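You operate a simulated robot arm through the tools that you are given. There is no shell and no other tool. Be economical: measure what you need, move in short steps, check, and stop when the job is done.

Carry out the task below with a simulated robot arm. There is one attempt and no reset: what you move stays moved.

## Task
Empty the punch's blue tray, refit it and brush the scraps away.
Fine: chips go into the grey bin, none beside it; put the grey brush back where it lay.
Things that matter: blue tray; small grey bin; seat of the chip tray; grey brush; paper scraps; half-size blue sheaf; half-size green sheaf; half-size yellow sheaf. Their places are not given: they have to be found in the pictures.

Only the result counts: the job must be done as asked and must still hold three seconds after the hand-in. Knocking over, shifting, dropping, spilling or breaking anything else fails it.

## Robot
A 7-joint arm with a two-finger parallel gripper, fixed in place. Base frame: the origin is at the foot of the arm, x ahead of it, y to its left, z up. Lengths are in mm, angles in degrees, forces in N, time in s.
Its first joint turns from -166.0 to 166.0 degrees. Payload 4.4 kg.
Tool frame: the origin (TCP) lies between the finger pads and is the grasp point; the fingertips stand 23 mm ahead of it; z points along the fingers, y is the line along which they close. The gripper opens to 94 mm. The fingers are 38 mm wide and 10 mm thick; the gripper's body (54 by 96 mm) begins 39 mm behind the TCP.
Orientation is that of the tool frame in the base frame, as a unit quaternion [w, x, y, z]. With the fingers straight down and closing along the base's y, the tool's x points along the base's -x, its y along +y and its z along -z.

## Interface
- The arm moves only by the tool servo_tool. Its argument "targets" is a list of rows, each an object of numbers (a shift or turn left out is 0, a gripper value left out holds the last): "x", "y", "z": the shift along the tool's x, y, z in mm; "rx", "ry", "rz": the turn, a rotation vector about the tool's x, y, z in rad; "hand": the gripper command, from -1 (fully open) to 1 (shut), values between in proportion. In form: [{"x": .., "y": .., "z": .., "rx": .., "ry": .., "rz": .., "hand": ..}, ...]. A call has 1 to 20 rows; each row shifts and turns the commanded pose from where the row before left it, along the tool's axes as they then stand. A row lasts 0.2 s, in which the tool goes at most 50 mm and 8.6 degrees; a call with a longer step from one row to the next is refused whole, and so is a gripper value outside its range. A pose out of reach is approached as far as the arm can. The call stops where the force on the tool passes 40 N (or 10 N more than at its start, if that is more) or the arm is blocked; 0.2 s more then pass. Each finger travels about 72 mm/s and halts on what it meets, pressing with about 21 N; the grip force reading is that of the motor and also rises with nothing between the fingers. The clock runs only during rows and for 0.2 s after the last one: add rows that do not move to give the fingers time. It gives the time, the measured TCP pose, the force on the tool (base axes), the opening and the grip force at its end, in the units of the frame above (readings bear some noise).
- Cameras (640 x 400 px; columns grow to the right, rows downward): "scene" is fixed at [48.6, 499.1, 1313.4]; the picture's right is [-0.39, -0.92, 0.00], its down [-0.48, 0.20, -0.86] and it looks along [0.79, -0.33, -0.52] (base axes); focal length 363 px, centre (320, 200). "wrist" rides on the gripper at [86, 16, -74] in the tool frame; the picture's right is [-0.18, 0.98, 0.00], its down [-0.58, -0.11, -0.81] and it looks along [-0.79, -0.15, 0.59] (tool axes); focal length 243 px, centre (320, 200).
- snapshot(camera): a new picture of that camera. It takes no simulated time.
- probe_pixels(camera, pixels): there is no depth. For up to 12 entries [column, row, z] of the newest picture of that camera ("zoom" is the newest enlarged one), the place [x, y] in the base frame at which the ray of that pixel passes the height z, good to about 2 mm. It takes no simulated time.
- enlarge(camera, box): a new picture of the part [left, top, right, bottom] of that camera's present view, enlarged. It takes no simulated time.
- hand_in(): hands the job in; it is judged then, once.

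Work in short steps. Measure before you move; look again where a grasp or a placing could have gone wrong, and mend it. You have 80 turns and 54 pictures in all, those below and enlarged ones among them. Open the gripper and draw the arm clear of the work before you hand the job in, unless the task says otherwise; then end with one line.

The tools are called after ">>>" as name(argument=value, ...) on one line, values as JSON. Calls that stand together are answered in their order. servo_tool: Moves the arm, as the interface text tells. Its arguments: {"type":"object","properties":{"targets":{"type":"array","items":{"type":"object","properties":{"x":{"type":"number"},"y":{"type":"number"},"z":{"type":"number"},"rx":{"type":"number"},"ry":{"type":"number"},"rz":{"type":"number"},"hand":{"type":"number"}}}}},"required":["targets"]} The other tools are called the same way: snapshot (camera) takes a picture; probe_pixels (camera, pixels) gives the place at which the rays of pixels pass given heights; enlarge (camera, box) takes an enlarged picture of a part of a camera's view; hand_in () hands the job in.

At the start:

```text
clock: 0.0
eef_pos: [731.1, 52.2, 1087.5]
tcp_rot: [0.0, -0.001, 1.0, 0.001]
force: [0.6, -0.6, 0.0]
finger_gap: 94.1
finger_force: 0.1
```

scene: 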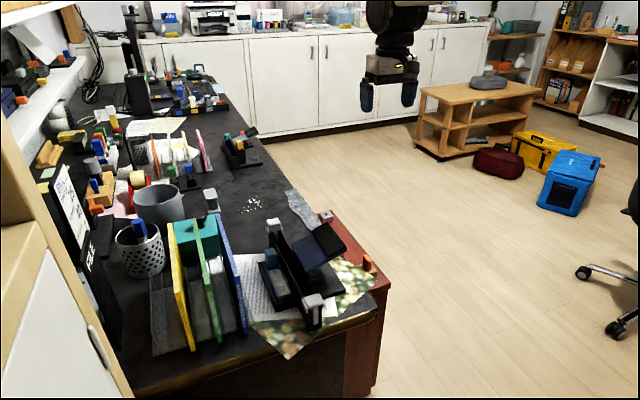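
wrist: 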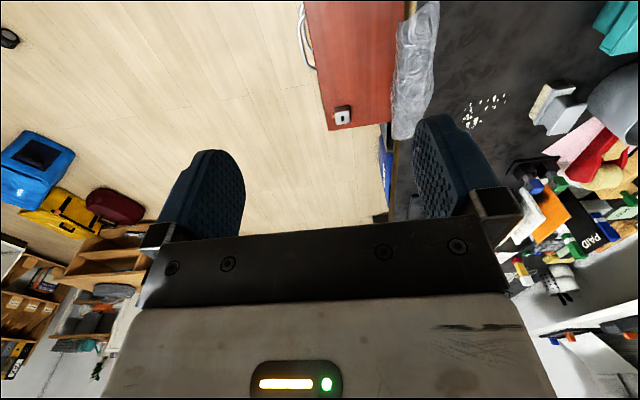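

The scene shows a dark desk with the punch around (300,260), scraps at (250,205), bin perhaps at (160,205). I enlarge the work area.

>>> enlarge(camera="scene", box=[220, 170, 400, 360])

>>> enlarge(camera="scene", box=[80, 90, 280, 270])

```text
2.11 times, centred on (310, 265) of scene
```

zoom: 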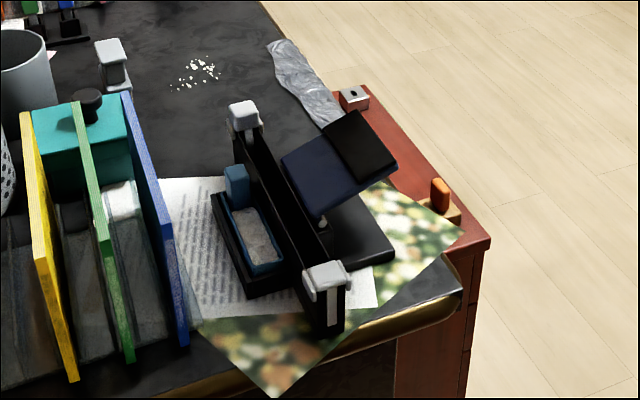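

```text
2.22 times, centred on (180, 180) of scene
```

zoom: 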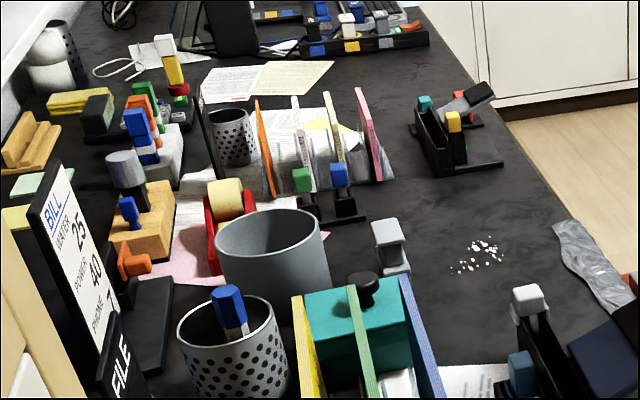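

I probe key points: scraps, tray handle, tray, brush, bin, punch features at candidate heights.

>>> probe_pixels(camera="scene", pixels=[[250, 206, 730], [270, 253, 760], [274, 292, 750], [274, 222, 800], [313, 302, 800], [313, 328, 730], [210, 192, 780], [211, 218, 730], [160, 187, 830], [162, 233, 730], [262, 263, 750], [248, 285, 730]])

>>> enlarge(camera="scene", box=[235, 210, 335, 335])

>>> enlarge(camera="scene", box=[130, 170, 250, 260])

```text
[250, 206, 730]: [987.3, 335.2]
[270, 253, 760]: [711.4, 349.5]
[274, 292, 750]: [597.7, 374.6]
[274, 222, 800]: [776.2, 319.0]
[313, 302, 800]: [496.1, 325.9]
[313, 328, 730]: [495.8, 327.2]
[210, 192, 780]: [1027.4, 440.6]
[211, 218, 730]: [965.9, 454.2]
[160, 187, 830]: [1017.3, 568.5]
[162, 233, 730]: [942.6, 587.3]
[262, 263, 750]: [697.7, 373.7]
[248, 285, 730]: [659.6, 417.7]
```

```text
3.20 times, centred on (285, 272) of scene
```

zoom: 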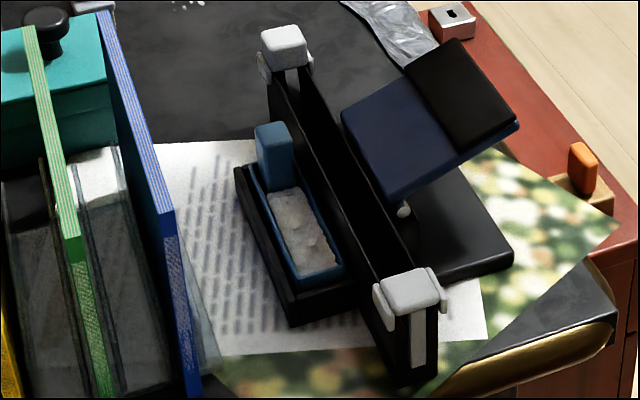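

```text
4.44 times, centred on (190, 215) of scene
```

zoom: 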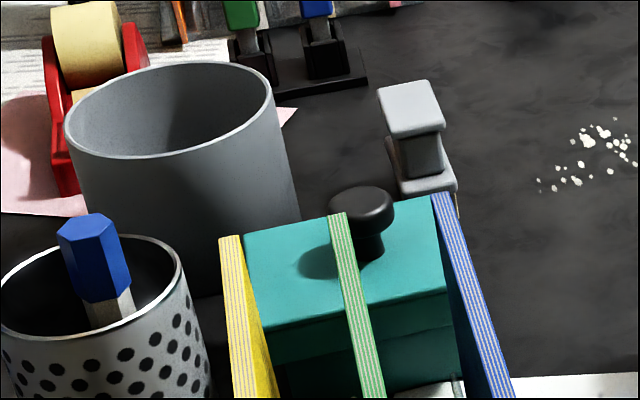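

I cross-check with the wrist picture (scraps at (480,110), brush at (557,108)).

>>> probe_pixels(camera="wrist", pixels=[[480, 110, 730], [557, 110, 730], [557, 110, 780], [630, 105, 830], [343, 117, 730], [410, 130, 730]])

>>> probe_pixels(camera="scene", pixels=[[330, 218, 730], [302, 215, 730], [250, 206, 700], [250, 206, 760], [250, 206, 800]])

>>> enlarge(camera="wrist", box=[400, 0, 640, 150])

```text
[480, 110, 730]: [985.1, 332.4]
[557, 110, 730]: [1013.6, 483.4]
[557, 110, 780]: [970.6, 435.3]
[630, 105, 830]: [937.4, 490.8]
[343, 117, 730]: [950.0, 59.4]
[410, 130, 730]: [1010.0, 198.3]
```

```text
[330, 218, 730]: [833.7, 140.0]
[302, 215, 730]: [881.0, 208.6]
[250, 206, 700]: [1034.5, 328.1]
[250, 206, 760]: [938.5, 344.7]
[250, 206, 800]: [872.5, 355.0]
```

```text
2.67 times, centred on (520, 75) of wrist
```

zoom: 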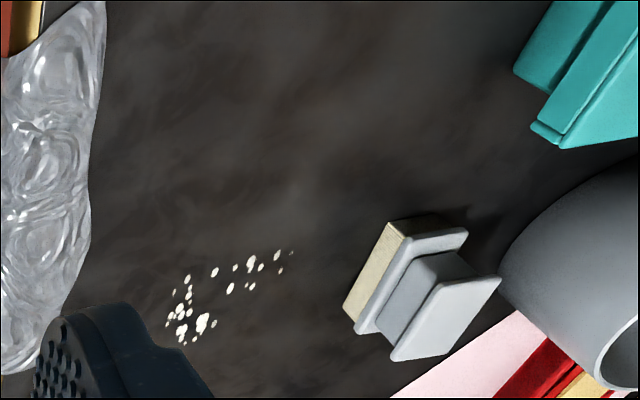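

Scraps confirmed at about (986,333). Now I check the heights of the blue sheaf and the bin, by matching top and bottom points.

>>> probe_pixels(camera="scene", pixels=[[245, 334, 730], [236.4, 284, 850], [236.4, 284, 880], [236.4, 284, 910], [218, 216, 880], [156, 194, 830], [156, 194, 860], [156, 194, 890], [192, 347, 730], [176, 292, 880], [169, 223, 880]])

>>> probe_pixels(camera="wrist", pixels=[[636, 125, 830], [636, 125, 860]])

```text
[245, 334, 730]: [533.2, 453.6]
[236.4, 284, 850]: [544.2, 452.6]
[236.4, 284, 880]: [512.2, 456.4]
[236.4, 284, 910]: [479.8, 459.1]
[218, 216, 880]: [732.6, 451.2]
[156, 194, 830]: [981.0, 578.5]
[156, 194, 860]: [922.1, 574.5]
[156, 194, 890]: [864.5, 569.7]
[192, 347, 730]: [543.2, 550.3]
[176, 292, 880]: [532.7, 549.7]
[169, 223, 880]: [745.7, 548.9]
```

```text
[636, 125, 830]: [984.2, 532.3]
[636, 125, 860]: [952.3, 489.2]
```

Sheaves: x 530–760, y 450–550, tops about z 865. I move to a view pose behind the punch, around (400,400,940).

>>> servo_tool(targets=[{"x": 33, "y": 30, "z": 15}, {"x": 33, "y": 30, "z": 15}, {"x": 33, "y": 30, "z": 15}, {"x": 33, "y": 30, "z": 15}, {"x": 33, "y": 30, "z": 15}, {"x": 33, "y": 30, "z": 15}, {"x": 33, "y": 30, "z": 15}, {"x": 33, "y": 30, "z": 15}, {"x": 33, "y": 30, "z": 15}, {"x": 33, "y": 30, "z": 12}, {"x": 0, "y": 30}])

>>> snapshot(camera="wrist")

```text
clock: 2.4
eef_pos: [401.2, 380.4, 941.0]
tcp_rot: [0.001, 0.0, 1.0, 0.0]
force: [0.2, -0.4, 0.1]
finger_gap: 94.1
finger_force: 0.0
```

```text
46 pictures are left
```

wrist: 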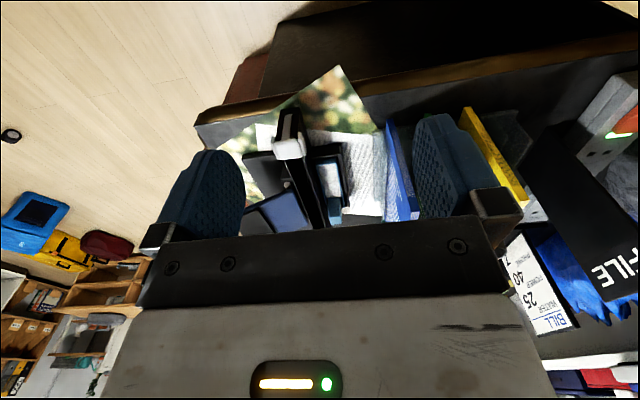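

The punch shows at (290,170) between the fingers; I enlarge it.

>>> enlarge(camera="wrist", box=[240, 95, 420, 235])

```text
2.86 times, centred on (330, 165) of wrist
```

zoom: 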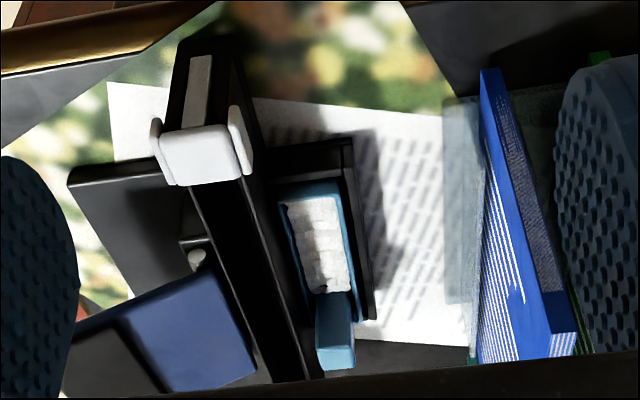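

I need a tight look at the grip from the scene camera.

>>> enlarge(camera="scene", box=[255, 240, 300, 312])

>>> enlarge(camera="wrist", box=[295, 135, 355, 225])

```text
5.56 times, centred on (278, 276) of scene
```

zoom: 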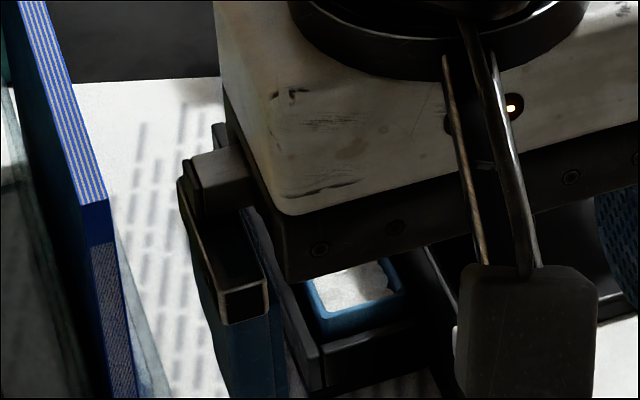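

```text
4.44 times, centred on (325, 180) of wrist
```

zoom: 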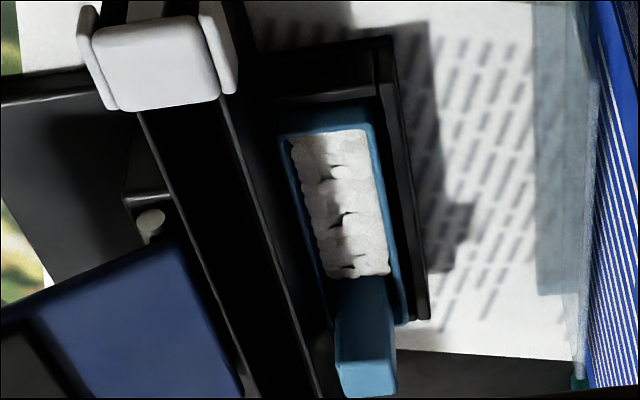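

I match grip-top points from both views at several heights (zoom: grip top front edge about (340,360)–(393,355)).

>>> probe_pixels(camera="zoom", pixels=[[340, 360, 770], [393, 355, 770], [347, 396, 770], [396, 390, 770], [340, 360, 790], [393, 355, 790], [347, 396, 790], [396, 390, 790], [275, 140, 750], [370, 125, 750], [405, 320, 750], [330, 320, 750]])

>>> probe_pixels(camera="scene", pixels=[[264.7, 249.5, 770], [274.1, 247.3, 770], [264.7, 249.5, 790], [274.1, 247.3, 790], [276.6, 250, 770], [276.6, 250, 790], [267.5, 254, 770], [267.5, 254, 790], [292.5, 291, 750], [277, 299, 750], [262.5, 264, 750], [276, 258, 750]])

```text
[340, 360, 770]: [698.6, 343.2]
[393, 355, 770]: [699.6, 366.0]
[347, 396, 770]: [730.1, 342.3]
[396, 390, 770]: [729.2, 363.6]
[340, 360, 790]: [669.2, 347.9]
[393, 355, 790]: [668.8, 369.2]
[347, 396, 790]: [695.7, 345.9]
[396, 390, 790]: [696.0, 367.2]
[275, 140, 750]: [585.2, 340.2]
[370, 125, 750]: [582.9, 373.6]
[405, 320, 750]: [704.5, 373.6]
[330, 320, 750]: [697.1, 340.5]
```

```text
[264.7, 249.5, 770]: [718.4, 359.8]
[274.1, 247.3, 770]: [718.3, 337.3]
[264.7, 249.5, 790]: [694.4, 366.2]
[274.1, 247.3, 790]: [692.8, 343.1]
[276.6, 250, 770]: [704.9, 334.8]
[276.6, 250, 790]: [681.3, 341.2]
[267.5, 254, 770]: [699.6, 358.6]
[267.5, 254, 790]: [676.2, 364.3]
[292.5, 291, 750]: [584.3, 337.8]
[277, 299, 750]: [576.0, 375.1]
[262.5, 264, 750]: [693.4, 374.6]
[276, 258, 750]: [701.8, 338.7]
```

Tray: x 582–700, y 339–374; grip about x 672–695, y 346–367, top z ~789. Now the punch wall edge next to it must be located for finger clearance.

>>> probe_pixels(camera="zoom", pixels=[[232, 100, 800], [320, 395, 800], [232, 100, 780], [320, 395, 780], [272, 300, 790], [400, 60, 750], [428, 318, 750], [215, 98, 820]])

>>> probe_pixels(camera="scene", pixels=[[270, 237, 780], [300, 302, 780], [270, 237, 800], [300, 302, 800], [265, 229, 810], [259, 264, 750], [276, 311, 740]])

```text
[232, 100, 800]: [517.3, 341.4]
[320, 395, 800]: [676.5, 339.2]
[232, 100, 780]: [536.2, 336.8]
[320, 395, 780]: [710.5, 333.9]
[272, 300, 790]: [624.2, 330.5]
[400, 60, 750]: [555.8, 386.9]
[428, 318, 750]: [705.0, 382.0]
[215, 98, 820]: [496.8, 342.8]
```

```text
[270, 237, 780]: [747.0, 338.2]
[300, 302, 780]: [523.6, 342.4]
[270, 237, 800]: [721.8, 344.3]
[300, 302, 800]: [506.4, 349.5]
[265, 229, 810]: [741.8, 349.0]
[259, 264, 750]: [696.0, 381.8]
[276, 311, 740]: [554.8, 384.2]
```

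Fingers must close along x (the wall at y≈335 blocks the side). I check the lever's height and the bin before turning the hand.

>>> probe_pixels(camera="scene", pixels=[[306.9, 271.4, 790], [306.9, 271.4, 830], [291.9, 246.4, 790], [291.9, 246.4, 830], [346.9, 248.6, 830], [346.9, 248.6, 880], [328, 222, 830], [328, 222, 880]])

>>> probe_pixels(camera="wrist", pixels=[[298.5, 190.5, 790], [298.5, 190.5, 830], [308.3, 224.4, 790], [308.3, 224.4, 830], [244, 211, 830], [244, 211, 880]])

```text
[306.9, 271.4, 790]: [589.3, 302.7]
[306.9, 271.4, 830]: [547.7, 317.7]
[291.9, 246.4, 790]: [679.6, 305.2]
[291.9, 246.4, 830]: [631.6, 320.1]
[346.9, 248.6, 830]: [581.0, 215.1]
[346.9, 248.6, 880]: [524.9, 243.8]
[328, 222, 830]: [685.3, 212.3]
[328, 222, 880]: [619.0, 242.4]
```

```text
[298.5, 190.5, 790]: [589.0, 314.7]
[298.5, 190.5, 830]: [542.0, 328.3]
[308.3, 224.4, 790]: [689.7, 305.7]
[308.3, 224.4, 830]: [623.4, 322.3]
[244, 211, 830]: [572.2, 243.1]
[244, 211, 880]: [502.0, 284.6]
```

The lever rises toward −y, so I'll yaw −90° (fingers closing along x) and later lean 20° so that the camera side stays clear. First the yaw and the move above the grip, at safe height.

>>> servo_tool(targets=[{"rz": -0.1428}, {"rz": -0.1428}, {"rz": -0.1428}, {"rz": -0.1428}, {"rz": -0.1428}, {"rz": -0.1428}, {"rz": -0.1428}, {"rz": -0.1428}, {"rz": -0.1428}, {"rz": -0.1428}, {"rz": -0.1428, "hand": -0.1}, {"y": -47, "x": 2.5}, {"y": -47, "x": 2.5}, {"y": -47, "x": 2.5}, {"y": -47, "x": 2.5}, {"y": -47, "x": 2.5}, {"y": -47, "x": 2.5}, {"x": 0}])

>>> snapshot(camera="wrist")

>>> snapshot(camera="scene")

```text
clock: 6.2
eef_pos: [681.3, 367.9, 941.7]
tcp_rot: [0.0, 0.708, -0.707, 0.0]
force: [-0.5, -0.4, 0.2]
finger_gap: 51.8
finger_force: 0.0
```

```text
42 pictures are left
```

wrist: 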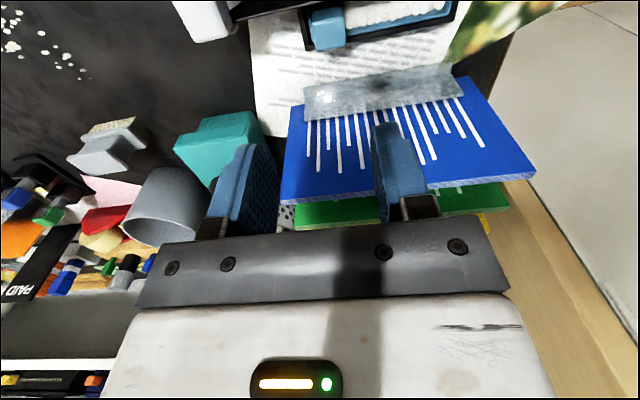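

```text
41 pictures are left
```

scene: 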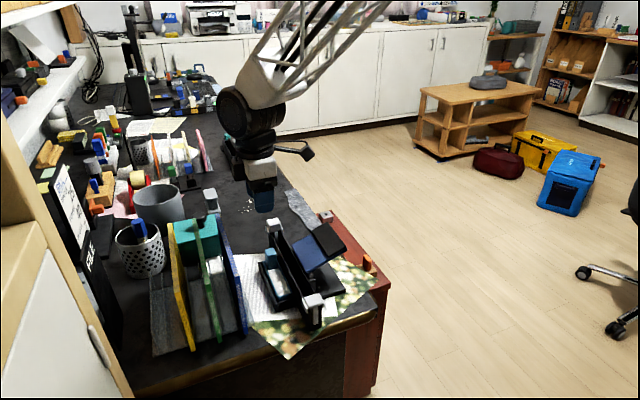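

Grip seen at (325,28) here. I enlarge it and the bin/brush region for triangulation.

>>> enlarge(camera="wrist", box=[280, 0, 480, 80])

>>> probe_pixels(camera="wrist", pixels=[[310, 12, 790], [342, 8, 790], [346, 48, 790], [312, 50, 790], [124, 222, 840], [124, 222, 860], [188, 243, 840], [188, 243, 860], [45, 45, 730]])

>>> enlarge(camera="wrist", box=[50, 100, 210, 250])

```text
3.20 times, centred on (380, 40) of wrist
```

zoom: 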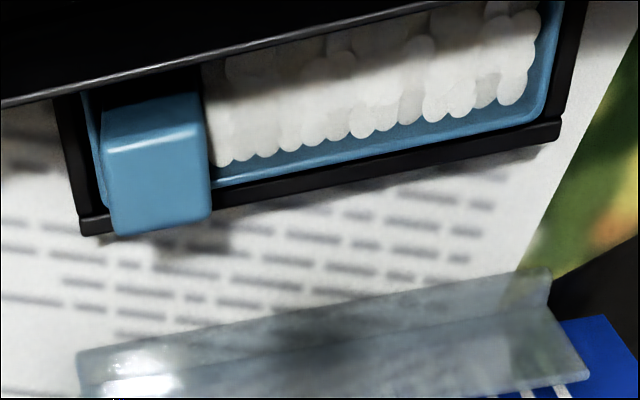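

```text
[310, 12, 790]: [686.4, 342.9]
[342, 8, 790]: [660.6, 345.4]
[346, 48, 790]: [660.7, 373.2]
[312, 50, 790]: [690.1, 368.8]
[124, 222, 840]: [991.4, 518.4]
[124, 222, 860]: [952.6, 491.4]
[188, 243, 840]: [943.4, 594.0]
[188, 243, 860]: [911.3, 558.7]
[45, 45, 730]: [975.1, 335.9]
```

```text
2.67 times, centred on (130, 175) of wrist
```

zoom: 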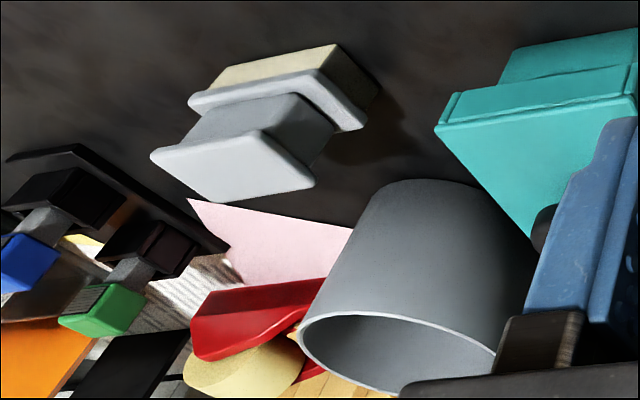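

Now probing refined grip top corners and the bin rim centre at (159,233).

>>> probe_pixels(camera="wrist", pixels=[[312.8, 24.4, 788], [345, 15.6, 788], [346.3, 44.7, 788], [315, 50.3, 788], [159, 233, 830], [159, 233, 845], [159, 233, 860], [121.6, 229, 845], [196, 232, 845], [156, 217, 845]])

>>> probe_pixels(camera="scene", pixels=[[156, 194, 830], [156, 194, 845], [132.4, 196, 845], [179.3, 192, 845], [154, 205.5, 845], [158, 183.5, 845]])

```text
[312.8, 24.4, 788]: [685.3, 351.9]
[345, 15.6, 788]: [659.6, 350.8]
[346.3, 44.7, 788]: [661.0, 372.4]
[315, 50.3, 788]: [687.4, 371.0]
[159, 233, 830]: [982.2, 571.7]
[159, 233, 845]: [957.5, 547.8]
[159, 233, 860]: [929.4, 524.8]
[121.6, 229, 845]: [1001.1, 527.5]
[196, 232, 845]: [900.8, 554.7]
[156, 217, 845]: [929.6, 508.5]
```

```text
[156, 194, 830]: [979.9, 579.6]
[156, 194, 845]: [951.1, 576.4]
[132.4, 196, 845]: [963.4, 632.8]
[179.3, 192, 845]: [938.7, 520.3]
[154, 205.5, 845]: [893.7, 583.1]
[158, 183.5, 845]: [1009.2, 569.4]
```

Refined: bin rim centre ≈ (982,575,828), radius ~58; grip x 660–687, y 347–369, top ~797. I lean 15° and descend partway over (673,364).

>>> servo_tool(targets=[{"x": 4, "y": 8}, {"ry": 0.131}, {"ry": 0.131}, {"x": -10.35, "z": 38.6}, {"x": -10.35, "z": 38.6}, {"x": -5.2, "z": 19.3}, {}])

>>> enlarge(camera="scene", box=[220, 190, 340, 320])

>>> snapshot(camera="wrist")

```text
clock: 7.8
eef_pos: [675.1, 364.6, 841.1]
tcp_rot: [0.091, 0.701, -0.701, 0.093]
force: [-0.3, -0.1, -0.4]
finger_gap: 51.5
finger_force: 0.1
```

```text
3.08 times, centred on (280, 255) of scene
```

zoom: 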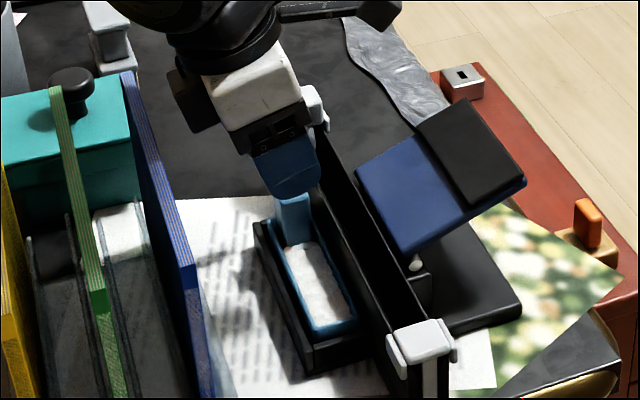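

```text
37 pictures are left
```

wrist: 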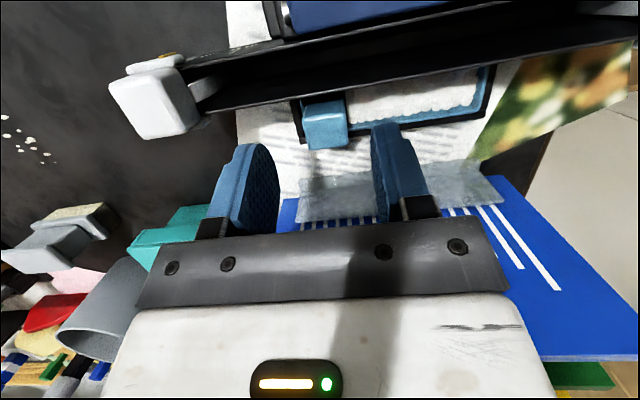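

The hand is above the grip, seen at (325,130). One more check of its top corners from this closer view.

>>> probe_pixels(camera="wrist", pixels=[[304, 122, 797], [345, 117, 797], [348, 146, 797], [309, 150, 797], [215, 92, 780], [300, 82, 780], [300, 82, 775], [460, 64, 775]])

>>> enlarge(camera="wrist", box=[280, 60, 400, 160])

```text
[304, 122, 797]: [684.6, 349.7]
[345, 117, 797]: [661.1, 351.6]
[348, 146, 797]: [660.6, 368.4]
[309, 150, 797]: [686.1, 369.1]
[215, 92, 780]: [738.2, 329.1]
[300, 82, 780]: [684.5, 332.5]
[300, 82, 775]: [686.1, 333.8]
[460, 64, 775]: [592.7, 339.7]
```

```text
4.00 times, centred on (340, 110) of wrist
```

zoom: 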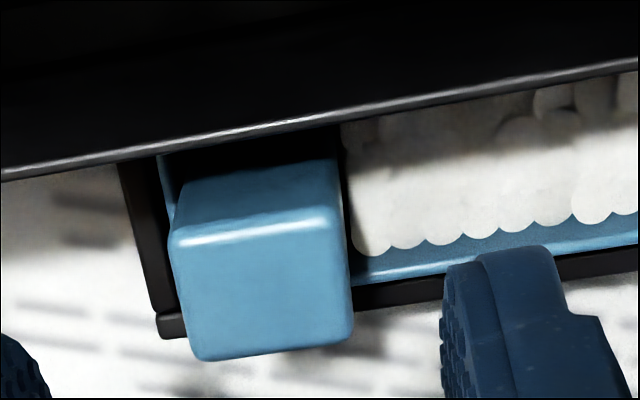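

Grip centre is (673,359). I descend 54 mm to TCP z 787.

>>> servo_tool(targets=[{"x": -5.0, "z": 18.6, "y": 2}, {"x": -4.66, "z": 17.4}, {"x": -4.4, "z": 16.4}, {}])

>>> enlarge(camera="scene", box=[240, 220, 310, 310])

```text
clock: 8.8
eef_pos: [673.4, 364.0, 788.6]
tcp_rot: [0.091, 0.701, -0.701, 0.093]
force: [-2.9, -0.1, 28.8]
finger_gap: 52.9
finger_force: 1.4
```

```text
4.44 times, centred on (275, 265) of scene
```

zoom: 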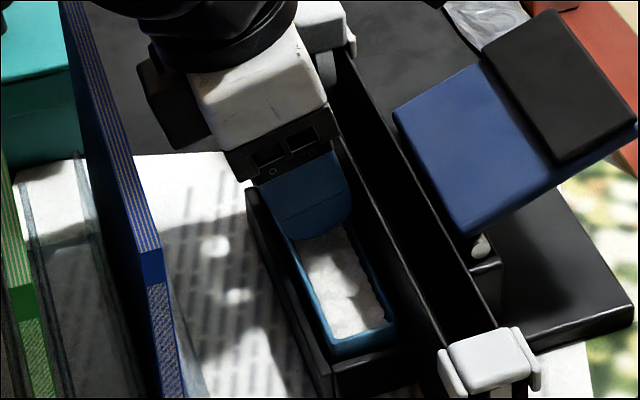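

Force 29 N: the fingertips touch something (probably the seat's rim). I raise 7 mm.

>>> servo_tool(targets=[{"x": 1.8, "z": -6.8}, {}])

```text
clock: 9.4
eef_pos: [673.1, 363.6, 794.6]
tcp_rot: [0.093, 0.701, -0.701, 0.092]
force: [-0.3, -0.4, -0.1]
finger_gap: 51.6
finger_force: 0.0
```

Free at z 794.6, with about 25 mm of finger overlap. I close the fingers.

>>> servo_tool(targets=[{"hand": 0.2}, {"hand": 0.5}, {"hand": 1}, {"hand": 1}, {"hand": 1}])

>>> enlarge(camera="wrist", box=[220, 80, 460, 240])

```text
clock: 10.6
eef_pos: [673.2, 363.4, 793.9]
tcp_rot: [-0.092, -0.701, 0.701, -0.092]
force: [-0.1, 0.6, 0.8]
finger_gap: 25.2
finger_force: 21.1
```

```text
2.50 times, centred on (340, 160) of wrist
```

zoom: 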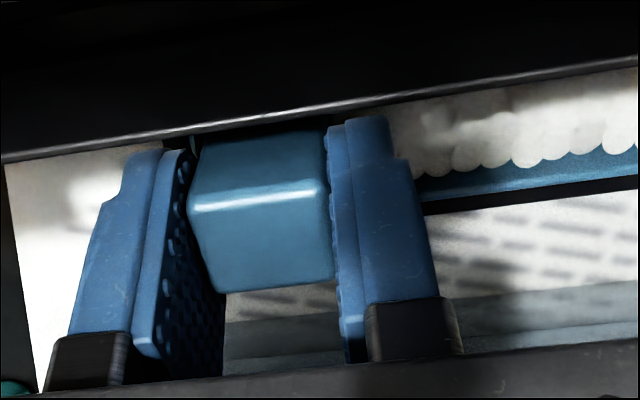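

Gripped (gap 25.2). I lift straight up slowly and check.

>>> servo_tool(targets=[{"x": 1.3, "z": -4.83}, {"x": 1.3, "z": -4.83}, {"x": 2.6, "z": -9.66}, {"x": 2.6, "z": -9.66}, {"x": 5.2, "z": -19.3}, {"x": 5.2, "z": -19.3}, {}])

>>> enlarge(camera="scene", box=[220, 170, 340, 320])

```text
clock: 12.2
eef_pos: [672.5, 363.3, 864.5]
tcp_rot: [0.091, 0.701, -0.701, 0.093]
force: [-0.3, 0.3, -0.6]
finger_gap: 25.4
finger_force: 20.9
```

```text
2.67 times, centred on (280, 245) of scene
```

zoom: 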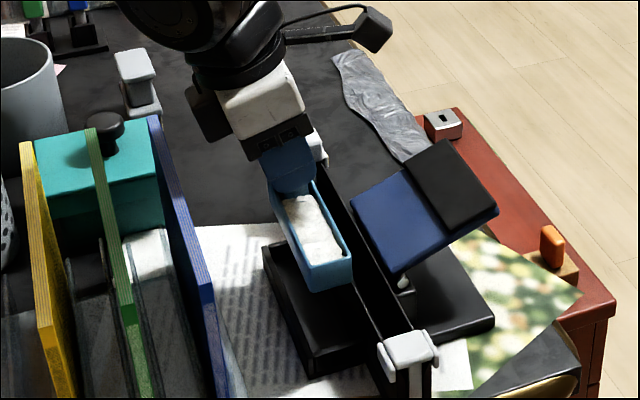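

The tray lifts cleanly. The bin is far (r≈1138), so before tilting a full tray I'd rather test reach and wrist turns empty-handed; I set the tray straight back in its seat.

>>> servo_tool(targets=[{"x": -5.2, "z": 19.3}, {"x": -5.2, "z": 19.3}, {"x": -2.6, "z": 9.66}, {"x": -2.6, "z": 9.66}, {"x": -1.3, "z": 4.83}, {"x": -1.3, "z": 4.83}, {}, {"hand": 0.4}, {"hand": 0.2}, {"hand": -0.1}, {"hand": -0.1}])

>>> enlarge(camera="wrist", box=[220, 40, 460, 200])

```text
clock: 14.6
eef_pos: [674.7, 363.4, 793.7]
tcp_rot: [0.092, 0.701, -0.701, 0.092]
force: [1.2, 0.1, -1.1]
finger_gap: 51.8
finger_force: 0.1
```

```text
2.50 times, centred on (340, 120) of wrist
```

zoom: 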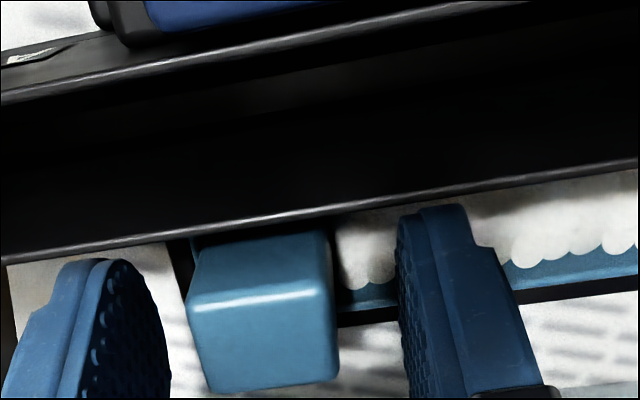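

Tray is back in place. I rise to z ~1010 and test the +120° yaw (tool x outward) empty-handed.

>>> servo_tool(targets=[{"x": 11.1, "z": -41.5}, {"x": 11.1, "z": -41.5}, {"x": 11.1, "z": -41.5}, {"x": 11.1, "z": -41.5}, {"x": 11.1, "z": -41.5}, {"rx": 0.0362, "rz": -0.1352}, {"rx": 0.0362, "rz": -0.1352}, {"rx": 0.0362, "rz": -0.1352}, {"rx": 0.0362, "rz": -0.1352}, {"rx": 0.0362, "rz": -0.1352}, {"rx": 0.0362, "rz": -0.1352}, {"rx": 0.0362, "rz": -0.1352}, {"rx": 0.0362, "rz": -0.1352}, {"rx": 0.0362, "rz": -0.1352}, {"rx": 0.0362, "rz": -0.1352}, {"rx": 0.0362, "rz": -0.1352}, {"rx": 0.0362, "rz": -0.1352}, {"rx": 0.0362, "rz": -0.1352}, {"rx": 0.0362, "rz": -0.1352}, {"rx": 0.0362, "rz": -0.1352}])

```text
clock: 18.8
eef_pos: [674.6, 364.8, 1016.4]
tcp_rot: [-0.025, 0.971, 0.201, 0.129]
force: [0.5, -0.4, 0.6]
finger_gap: 52.0
finger_force: 0.0
out of reach, approached as far as the arm can: row 20
```

Yaw works to within ~7° of the radial direction (joint limit). I now test reach empty: α≈−20°, lean 30°, travelling at z≈1016 to above the bin's near side (961,613).

>>> servo_tool(targets=[{"rx": -0.0301, "rz": 0.1124}, {"rx": -0.0301, "rz": 0.1124}, {"rx": -0.0301, "rz": 0.1124}, {"ry": 0.131}, {"ry": 0.131}, {"x": 28.2, "y": -19.3, "z": 16.3}, {"x": 28.2, "y": -19.3, "z": 16.3}, {"x": 28.2, "y": -19.3, "z": 16.3}, {"x": 28.2, "y": -19.3, "z": 16.3}, {"x": 28.2, "y": -19.3, "z": 16.3}, {"x": 28.2, "y": -19.3, "z": 16.3}, {"x": 28.2, "y": -19.3, "z": 16.3}, {"x": 28.2, "y": -19.3, "z": 16.3}, {"x": 28.2, "y": -19.3, "z": 16.3}, {"x": 28.2, "y": -19.3, "z": 16.3}, {}])

>>> snapshot(camera="scene")

```text
clock: 22.2
eef_pos: [989.2, 577.3, 1014.1]
tcp_rot: [-0.004, 0.965, 0.027, 0.259]
force: [0.1, -0.8, -0.3]
finger_gap: 51.7
finger_force: 0.1
```

```text
31 pictures are left
```

scene: 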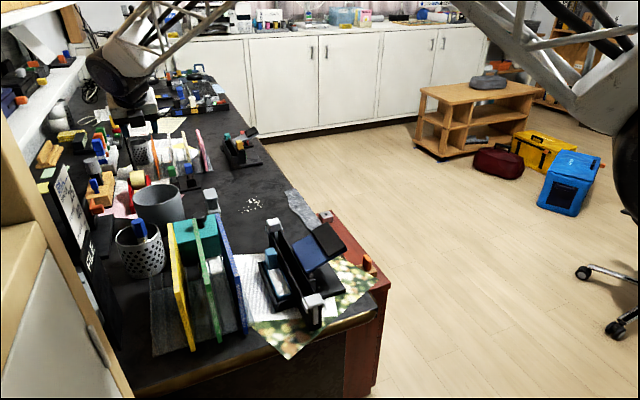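

Reach is better than feared (r=1145 at tilt 30). Now I test the end-pour attitude empty: tray axis radial, hand pitched 30° outward, same spot.

>>> servo_tool(targets=[{"ry": -0.131}, {"ry": -0.131}, {"rx": -0.03575, "rz": 0.1334}, {"rx": -0.03575, "rz": 0.1334}, {"rx": -0.03575, "rz": 0.1334}, {"rx": -0.03575, "rz": 0.1334}, {"rx": -0.03575, "rz": 0.1334}, {"rx": -0.03575, "rz": 0.1334}, {"rx": -0.03575, "rz": 0.1334}, {"rx": -0.03575, "rz": 0.1334}, {}])

>>> probe_pixels(camera="scene", pixels=[[137, 232, 830], [139, 222, 880], [140, 276, 730], [182, 230, 860], [209, 218, 860], [200, 213, 880]])

```text
clock: 24.6
eef_pos: [988.4, 576.2, 1014.4]
tcp_rot: [0.067, 0.858, -0.496, 0.114]
force: [0.2, -0.4, 1.3]
finger_gap: 51.8
finger_force: 0.1
```

```text
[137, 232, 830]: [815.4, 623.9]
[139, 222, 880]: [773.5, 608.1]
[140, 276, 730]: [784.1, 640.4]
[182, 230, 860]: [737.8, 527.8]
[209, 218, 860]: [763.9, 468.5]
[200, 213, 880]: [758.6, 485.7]
```

Still reachable at r 1144, nearly upright. I push out to r≈1200 at this height to find the limit.

>>> servo_tool(targets=[{"y": -28, "x": -4.3, "z": -1.2}, {"y": -28, "x": -4.3, "z": -1.2}, {}])

```text
clock: 25.4
eef_pos: [1032.8, 613.1, 1014.8]
tcp_rot: [0.067, 0.859, -0.495, 0.115]
force: [-0.1, -0.4, -0.6]
finger_gap: 51.7
finger_force: 0.1
```

Reached r 1201. Now test lowering to z≈925 there (fingertips stay above 900).

>>> servo_tool(targets=[{"x": -7.8, "z": 29}, {"x": -7.8, "z": 29}, {"x": -7.8, "z": 29}, {}])

>>> snapshot(camera="scene")

>>> snapshot(camera="wrist")

```text
clock: 26.4
eef_pos: [1033.3, 611.8, 922.9]
tcp_rot: [0.067, 0.858, -0.496, 0.114]
force: [-0.1, 0.0, -0.2]
finger_gap: 52.0
finger_force: 0.0
```

```text
30 pictures are left
```

scene: 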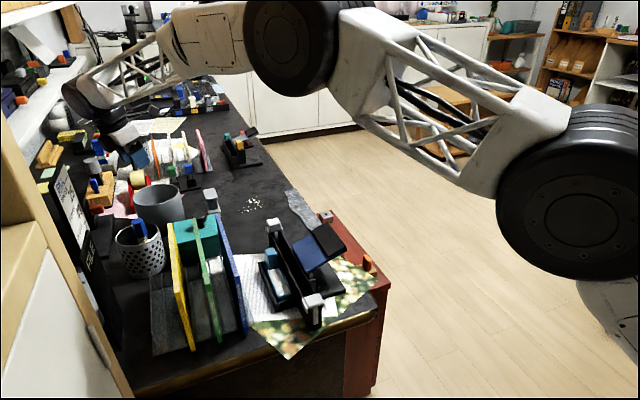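

```text
29 pictures are left
```

wrist: 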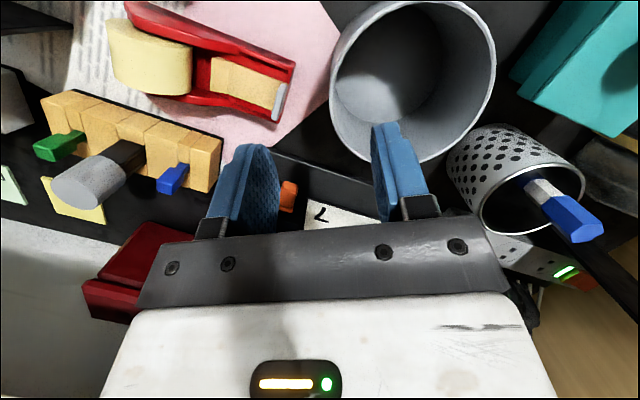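

Full reach confirmed. I measure the bin rim from this overhead view (rim x 331–496, rows about 0–162).

>>> probe_pixels(camera="wrist", pixels=[[331, 80, 828], [496, 75, 828], [413, 162, 828], [413, 0, 828], [331, 80, 840], [496, 75, 840], [413, 162, 840], [575, 235, 880], [170, 185, 800]])

```text
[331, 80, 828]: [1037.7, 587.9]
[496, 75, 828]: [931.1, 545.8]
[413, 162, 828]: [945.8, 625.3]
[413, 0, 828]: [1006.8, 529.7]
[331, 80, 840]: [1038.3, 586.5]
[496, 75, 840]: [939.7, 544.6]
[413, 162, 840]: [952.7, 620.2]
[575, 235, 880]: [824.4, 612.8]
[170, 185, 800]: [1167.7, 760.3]
```

Bin centre ≈ (978,572,829). I return above the tray with the original grasp attitude.

>>> servo_tool(targets=[{"x": 8, "z": -29.9}, {"x": 8, "z": -29.9}, {"x": 8, "z": -29.9}, {"rx": -0.0339, "rz": 0.1265}, {"rx": -0.0339, "rz": 0.1265}, {"rx": -0.0339, "rz": 0.1265}, {"rx": -0.0339, "rz": 0.1265}, {"x": 24, "y": 36, "z": 6.4}, {"x": 24, "y": 36, "z": 6.4}, {"x": 24, "y": 36, "z": 6.4}, {"x": 24, "y": 36, "z": 6.4}, {"x": 24, "y": 36, "z": 6.4}, {"x": 24, "y": 36, "z": 6.4}, {"x": 24, "y": 36, "z": 6.4}, {"x": 24, "y": 36, "z": 6.4}, {"x": 24, "y": 36, "z": 6.4}, {"x": 24, "y": 36, "z": 6.4}, {}])

```text
clock: 30.2
eef_pos: [673.6, 363.0, 1017.4]
tcp_rot: [-0.093, -0.7, 0.701, -0.094]
force: [-0.3, 0.4, 0.4]
finger_gap: 51.6
finger_force: 0.2
```

Attitude matches the first grasp. Descend to z 794, and close.

>>> servo_tool(targets=[{"x": -10.35, "z": 38.6}, {"x": -10.35, "z": 38.6}, {"x": -10.35, "z": 38.6}, {"x": -10.35, "z": 38.6}, {"x": -7.76, "z": 29}, {"x": -5.2, "z": 19.3}, {"x": -3.5, "z": 13}, {}, {"hand": 0.2}, {"hand": 0.5}, {"hand": 1}, {"hand": 1}, {"hand": 1}])

```text
clock: 33.0
eef_pos: [672.7, 363.6, 794.4]
tcp_rot: [-0.093, -0.701, 0.701, -0.094]
force: [3.7, 16.4, 1.3]
finger_gap: 25.4
finger_force: 21.0
```

Gripped; a 16 N side force shows, so I lift gently a few mm first and see whether it vanishes.

>>> servo_tool(targets=[{"x": 0.78, "z": -2.9}, {"x": 1.3, "z": -4.83}, {"x": 1.3, "z": -4.83}, {"x": 2.6, "z": -9.66}, {"x": 2.6, "z": -9.66}, {"x": 3.9, "z": -14.5}, {}])

>>> enlarge(camera="scene", box=[220, 170, 340, 320])

```text
clock: 33.6
eef_pos: [673.3, 362.7, 800.1]
tcp_rot: [0.092, 0.701, -0.701, 0.094]
force: [-0.7, 8.4, 1.6]
finger_gap: 25.4
finger_force: 21.3
stopped in row 2: the force on the tool passed its limit (the readings are from after the stop); the commanded pose is now the measured one
```

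```text
2.67 times, centred on (280, 245) of scene
```

zoom: 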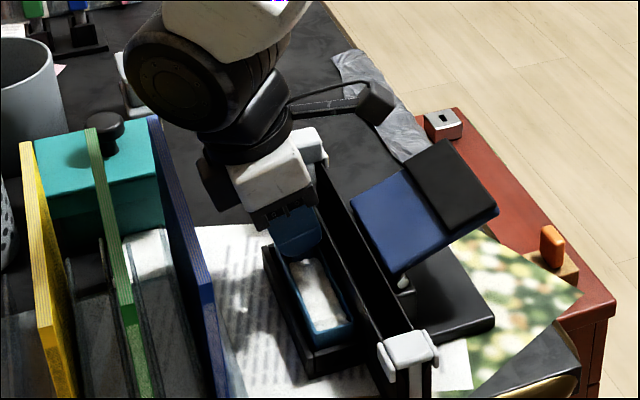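

The lift was blocked (>40 N). I look closely before anything else.

>>> enlarge(camera="scene", box=[245, 215, 315, 305])

>>> snapshot(camera="wrist")

```text
4.44 times, centred on (280, 260) of scene
```

zoom: 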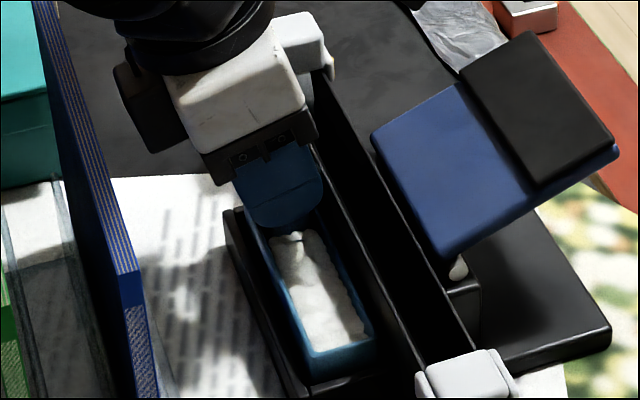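

```text
26 pictures are left
```

wrist: 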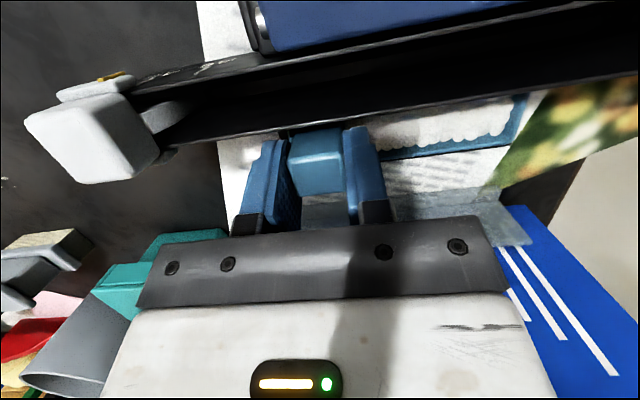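

The tray is up ~6 mm and leans against the wall side. I shift 3 mm toward +y and lift on gently.

>>> servo_tool(targets=[{"x": -1.45, "z": -0.39}, {"x": -1.45, "z": -0.39}, {}])

```text
clock: 34.4
eef_pos: [671.9, 366.7, 800.0]
tcp_rot: [0.092, 0.701, -0.701, 0.095]
force: [-0.1, -0.2, -1.1]
finger_gap: 25.6
finger_force: 21.1
```

Side force is gone. Lift on in small rows.

>>> servo_tool(targets=[{"x": 0.78, "z": -2.9}, {"x": 1.3, "z": -4.83}, {"x": 1.3, "z": -4.83}, {"x": 2.6, "z": -9.66}, {"x": 2.6, "z": -9.66}, {"x": 3.9, "z": -14.5}, {"x": 5.2, "z": -19.3}, {}])

>>> enlarge(camera="scene", box=[235, 180, 325, 310])

```text
clock: 36.2
eef_pos: [672.2, 365.7, 867.2]
tcp_rot: [0.092, 0.701, -0.701, 0.095]
force: [0.0, 0.0, 0.0]
finger_gap: 25.6
finger_force: 20.6
```

```text
3.08 times, centred on (280, 245) of scene
```

zoom: 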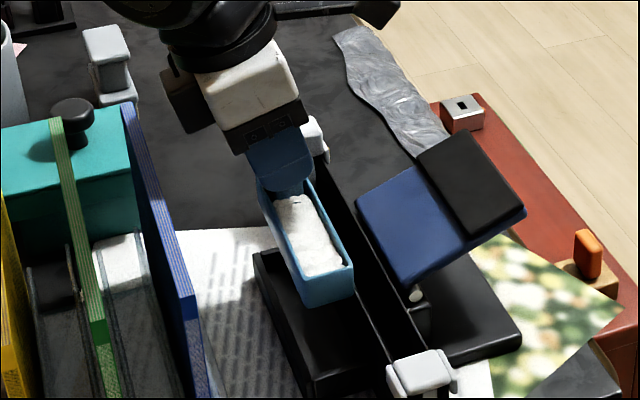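

Lifted cleanly, tray level and full. I raise to z ~1000 and yaw +30°.

>>> servo_tool(targets=[{"x": 5.2, "z": -19.3}, {"x": 7, "z": -26.1}, {"x": 7, "z": -26.1}, {"x": 7, "z": -26.1}, {"x": 5.2, "z": -19.3}, {"x": 3.4, "z": -12.6}, {"rx": 0.0136, "rz": -0.0506}, {"rx": 0.0271, "rz": -0.1012}, {"rx": 0.0271, "rz": -0.1012}, {"rx": 0.0271, "rz": -0.1012}, {"rx": 0.0271, "rz": -0.1012}, {"rx": 0.0136, "rz": -0.0506}, {}])

```text
clock: 39.0
eef_pos: [672.1, 366.3, 1002.5]
tcp_rot: [0.068, 0.859, -0.494, 0.114]
force: [0.3, 0.1, -0.9]
finger_gap: 25.3
finger_force: 20.8
```

Transport at z 1002 to above the bin, TCP (1044,618), gently.

>>> servo_tool(targets=[{"y": -14, "x": -1, "z": -0.3}, {"y": -30, "x": -2.08, "z": -0.55}, {"y": -30, "x": -2.08, "z": -0.55}, {"y": -30, "x": -2.08, "z": -0.55}, {"y": -30, "x": -2.08, "z": -0.55}, {"y": -30, "x": -2.08, "z": -0.55}, {"y": -30, "x": -2.08, "z": -0.55}, {"y": -30, "x": -2.08, "z": -0.55}, {"y": -30, "x": -2.08, "z": -0.55}, {"y": -30, "x": -2.08, "z": -0.55}, {"y": -30, "x": -2.08, "z": -0.55}, {"y": -30, "x": -2.08, "z": -0.55}, {"y": -30, "x": -2.08, "z": -0.55}, {"y": -30, "x": -2.08, "z": -0.55}, {"y": -30, "x": -2.08, "z": -0.55}, {"y": -14, "x": -1, "z": -0.3}, {}])

>>> enlarge(camera="scene", box=[70, 80, 250, 260])

>>> snapshot(camera="wrist")

```text
clock: 42.6
eef_pos: [1045.3, 620.1, 1002.3]
tcp_rot: [0.066, 0.858, -0.496, 0.114]
force: [0.5, 0.9, -0.7]
finger_gap: 25.3
finger_force: 20.7
```

```text
2.22 times, centred on (160, 170) of scene
```

zoom: 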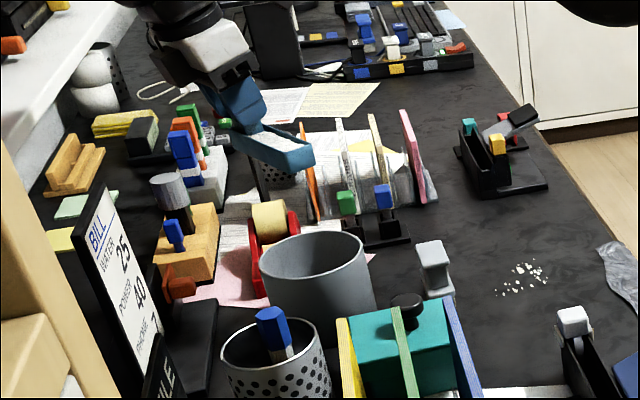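

```text
23 pictures are left
```

wrist: 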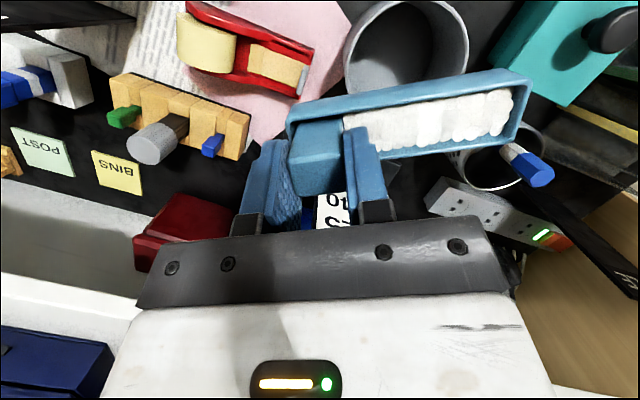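

I verify the lip's position: far end of tray at (530,78) and (516,142), rim z≈957.

>>> probe_pixels(camera="wrist", pixels=[[530, 78, 957], [516, 142, 957], [288, 115, 957], [530, 78, 965], [516, 142, 965]])

```text
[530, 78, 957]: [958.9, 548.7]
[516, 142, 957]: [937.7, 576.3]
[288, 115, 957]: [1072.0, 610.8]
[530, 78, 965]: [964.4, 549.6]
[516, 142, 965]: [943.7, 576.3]
```

The true lip offset is ~105 mm out and ~32 mm below TCP. I shift 10 mm outward and descend to z 900, putting the lip well inside the bin mouth.

>>> servo_tool(targets=[{"y": -5, "x": -3.3, "z": 12.3}, {"y": -5, "x": -6.6, "z": 24.6}, {"x": -6.6, "z": 24.6}, {"x": -6.6, "z": 24.6}, {"x": -3.3, "z": 12.3}, {}])

>>> snapshot(camera="wrist")

>>> enlarge(camera="scene", box=[90, 120, 220, 260])

```text
clock: 44.0
eef_pos: [1053.3, 622.5, 899.7]
tcp_rot: [0.067, 0.858, -0.496, 0.114]
force: [-0.1, -0.8, -0.6]
finger_gap: 25.5
finger_force: 20.9
```

```text
22 pictures are left
```

wrist: 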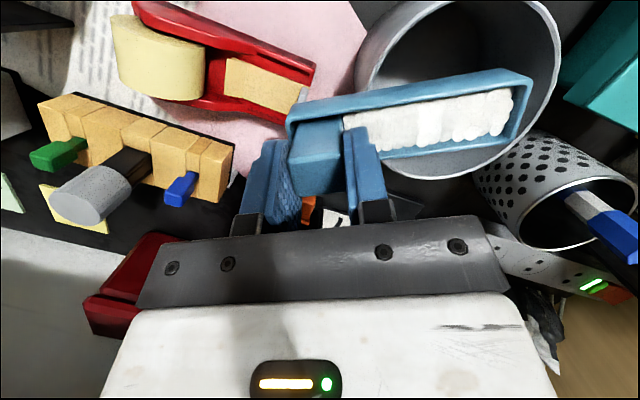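

```text
2.86 times, centred on (155, 190) of scene
```

zoom: 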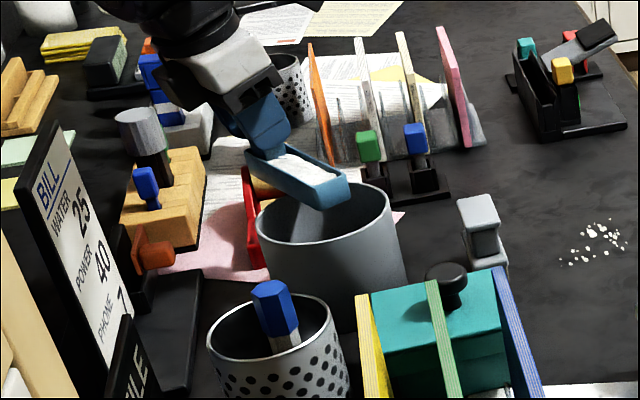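

Lip is over the mouth, laterally centred. I start pitching about the lip: 5 rows × 6°, drifting slightly outward.

>>> servo_tool(targets=[{"y": 1.9, "x": 2.8, "z": -10.43, "rx": 0.1012, "rz": 0.0271}, {"y": 1.9, "x": 2.8, "z": -10.43, "rx": 0.1012, "rz": 0.0271}, {"y": 1.9, "x": 2.7, "z": -10.1, "rx": 0.1012, "rz": 0.0271}, {"y": 2.0, "x": 2.65, "z": -9.9, "rx": 0.1012, "rz": 0.0271}, {"y": 2.1, "x": 2.6, "z": -9.7, "rx": 0.1012, "rz": 0.0271}])

>>> enlarge(camera="scene", box=[90, 100, 220, 240])

```text
clock: 45.2
eef_pos: [1034.4, 614.6, 948.7]
tcp_rot: [-0.159, 0.812, -0.507, 0.24]
force: [0.5, 0.1, -1.7]
finger_gap: 25.3
finger_force: 21.1
```

```text
2.86 times, centred on (155, 170) of scene
```

zoom: 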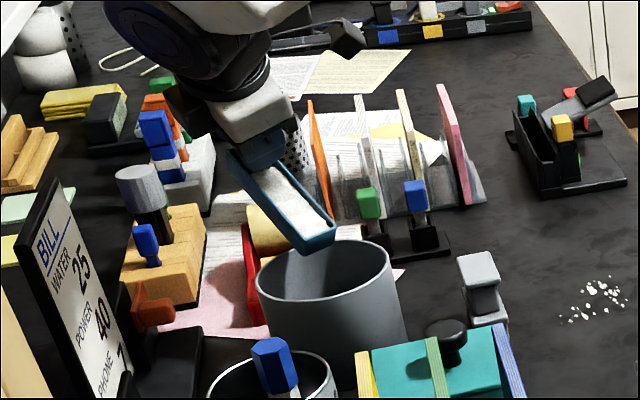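

Lip is right over the bin centre, chips not yet moving. I continue to ~60°.

>>> servo_tool(targets=[{"y": 3.92, "x": 2.8, "z": -10.43, "rx": 0.1012, "rz": 0.0271}, {"y": 3.92, "x": 2.8, "z": -10.43, "rx": 0.1012, "rz": 0.0271}, {"y": 3.92, "x": 2.8, "z": -10.43, "rx": 0.1012, "rz": 0.0271}, {"y": 3.92, "x": 2.8, "z": -10.43, "rx": 0.1012, "rz": 0.0271}, {"y": 3.92, "x": 2.8, "z": -10.43, "rx": 0.1012, "rz": 0.0271}])

>>> enlarge(camera="scene", box=[90, 100, 220, 240])

```text
clock: 46.4
eef_pos: [990.3, 587.9, 974.6]
tcp_rot: [-0.373, 0.712, -0.483, 0.347]
force: [0.1, 0.1, -0.4]
finger_gap: 25.5
finger_force: 21.1
```

```text
2.86 times, centred on (155, 170) of scene
```

zoom: 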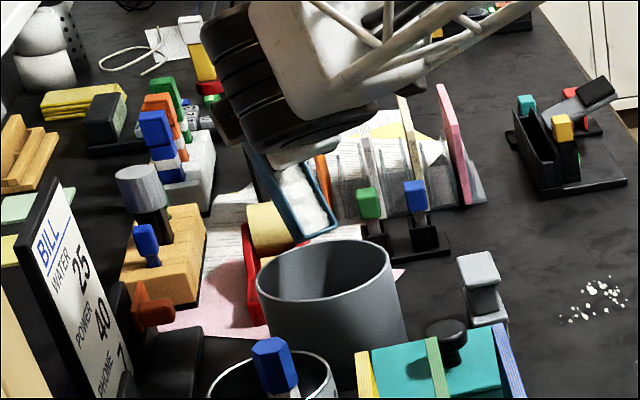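

Lip at (972,570,868), still centred. I lower 20 mm and pitch on to 90°.

>>> servo_tool(targets=[{"y": 17.3, "x": -2.6, "z": 9.7}, {"y": 3.92, "x": 2.8, "z": -10.43, "rx": 0.1012, "rz": 0.0271}, {"y": 3.92, "x": 2.8, "z": -10.43, "rx": 0.1012, "rz": 0.0271}, {"y": 3.92, "x": 2.8, "z": -10.43, "rx": 0.1012, "rz": 0.0271}, {"y": 3.92, "x": 2.8, "z": -10.43, "rx": 0.1012, "rz": 0.0271}, {"y": 3.92, "x": 2.8, "z": -10.43, "rx": 0.1012, "rz": 0.0271}, {}, {}])

>>> enlarge(camera="scene", box=[90, 110, 220, 250])

```text
clock: 48.2
eef_pos: [942.5, 559.4, 952.1]
tcp_rot: [-0.561, 0.561, -0.428, 0.432]
force: [0.5, -1.2, -1.0]
finger_gap: 25.5
finger_force: 20.7
```

```text
2.86 times, centred on (155, 180) of scene
```

zoom: 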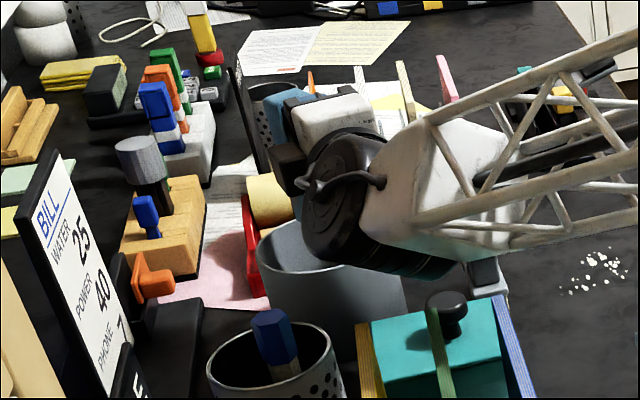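

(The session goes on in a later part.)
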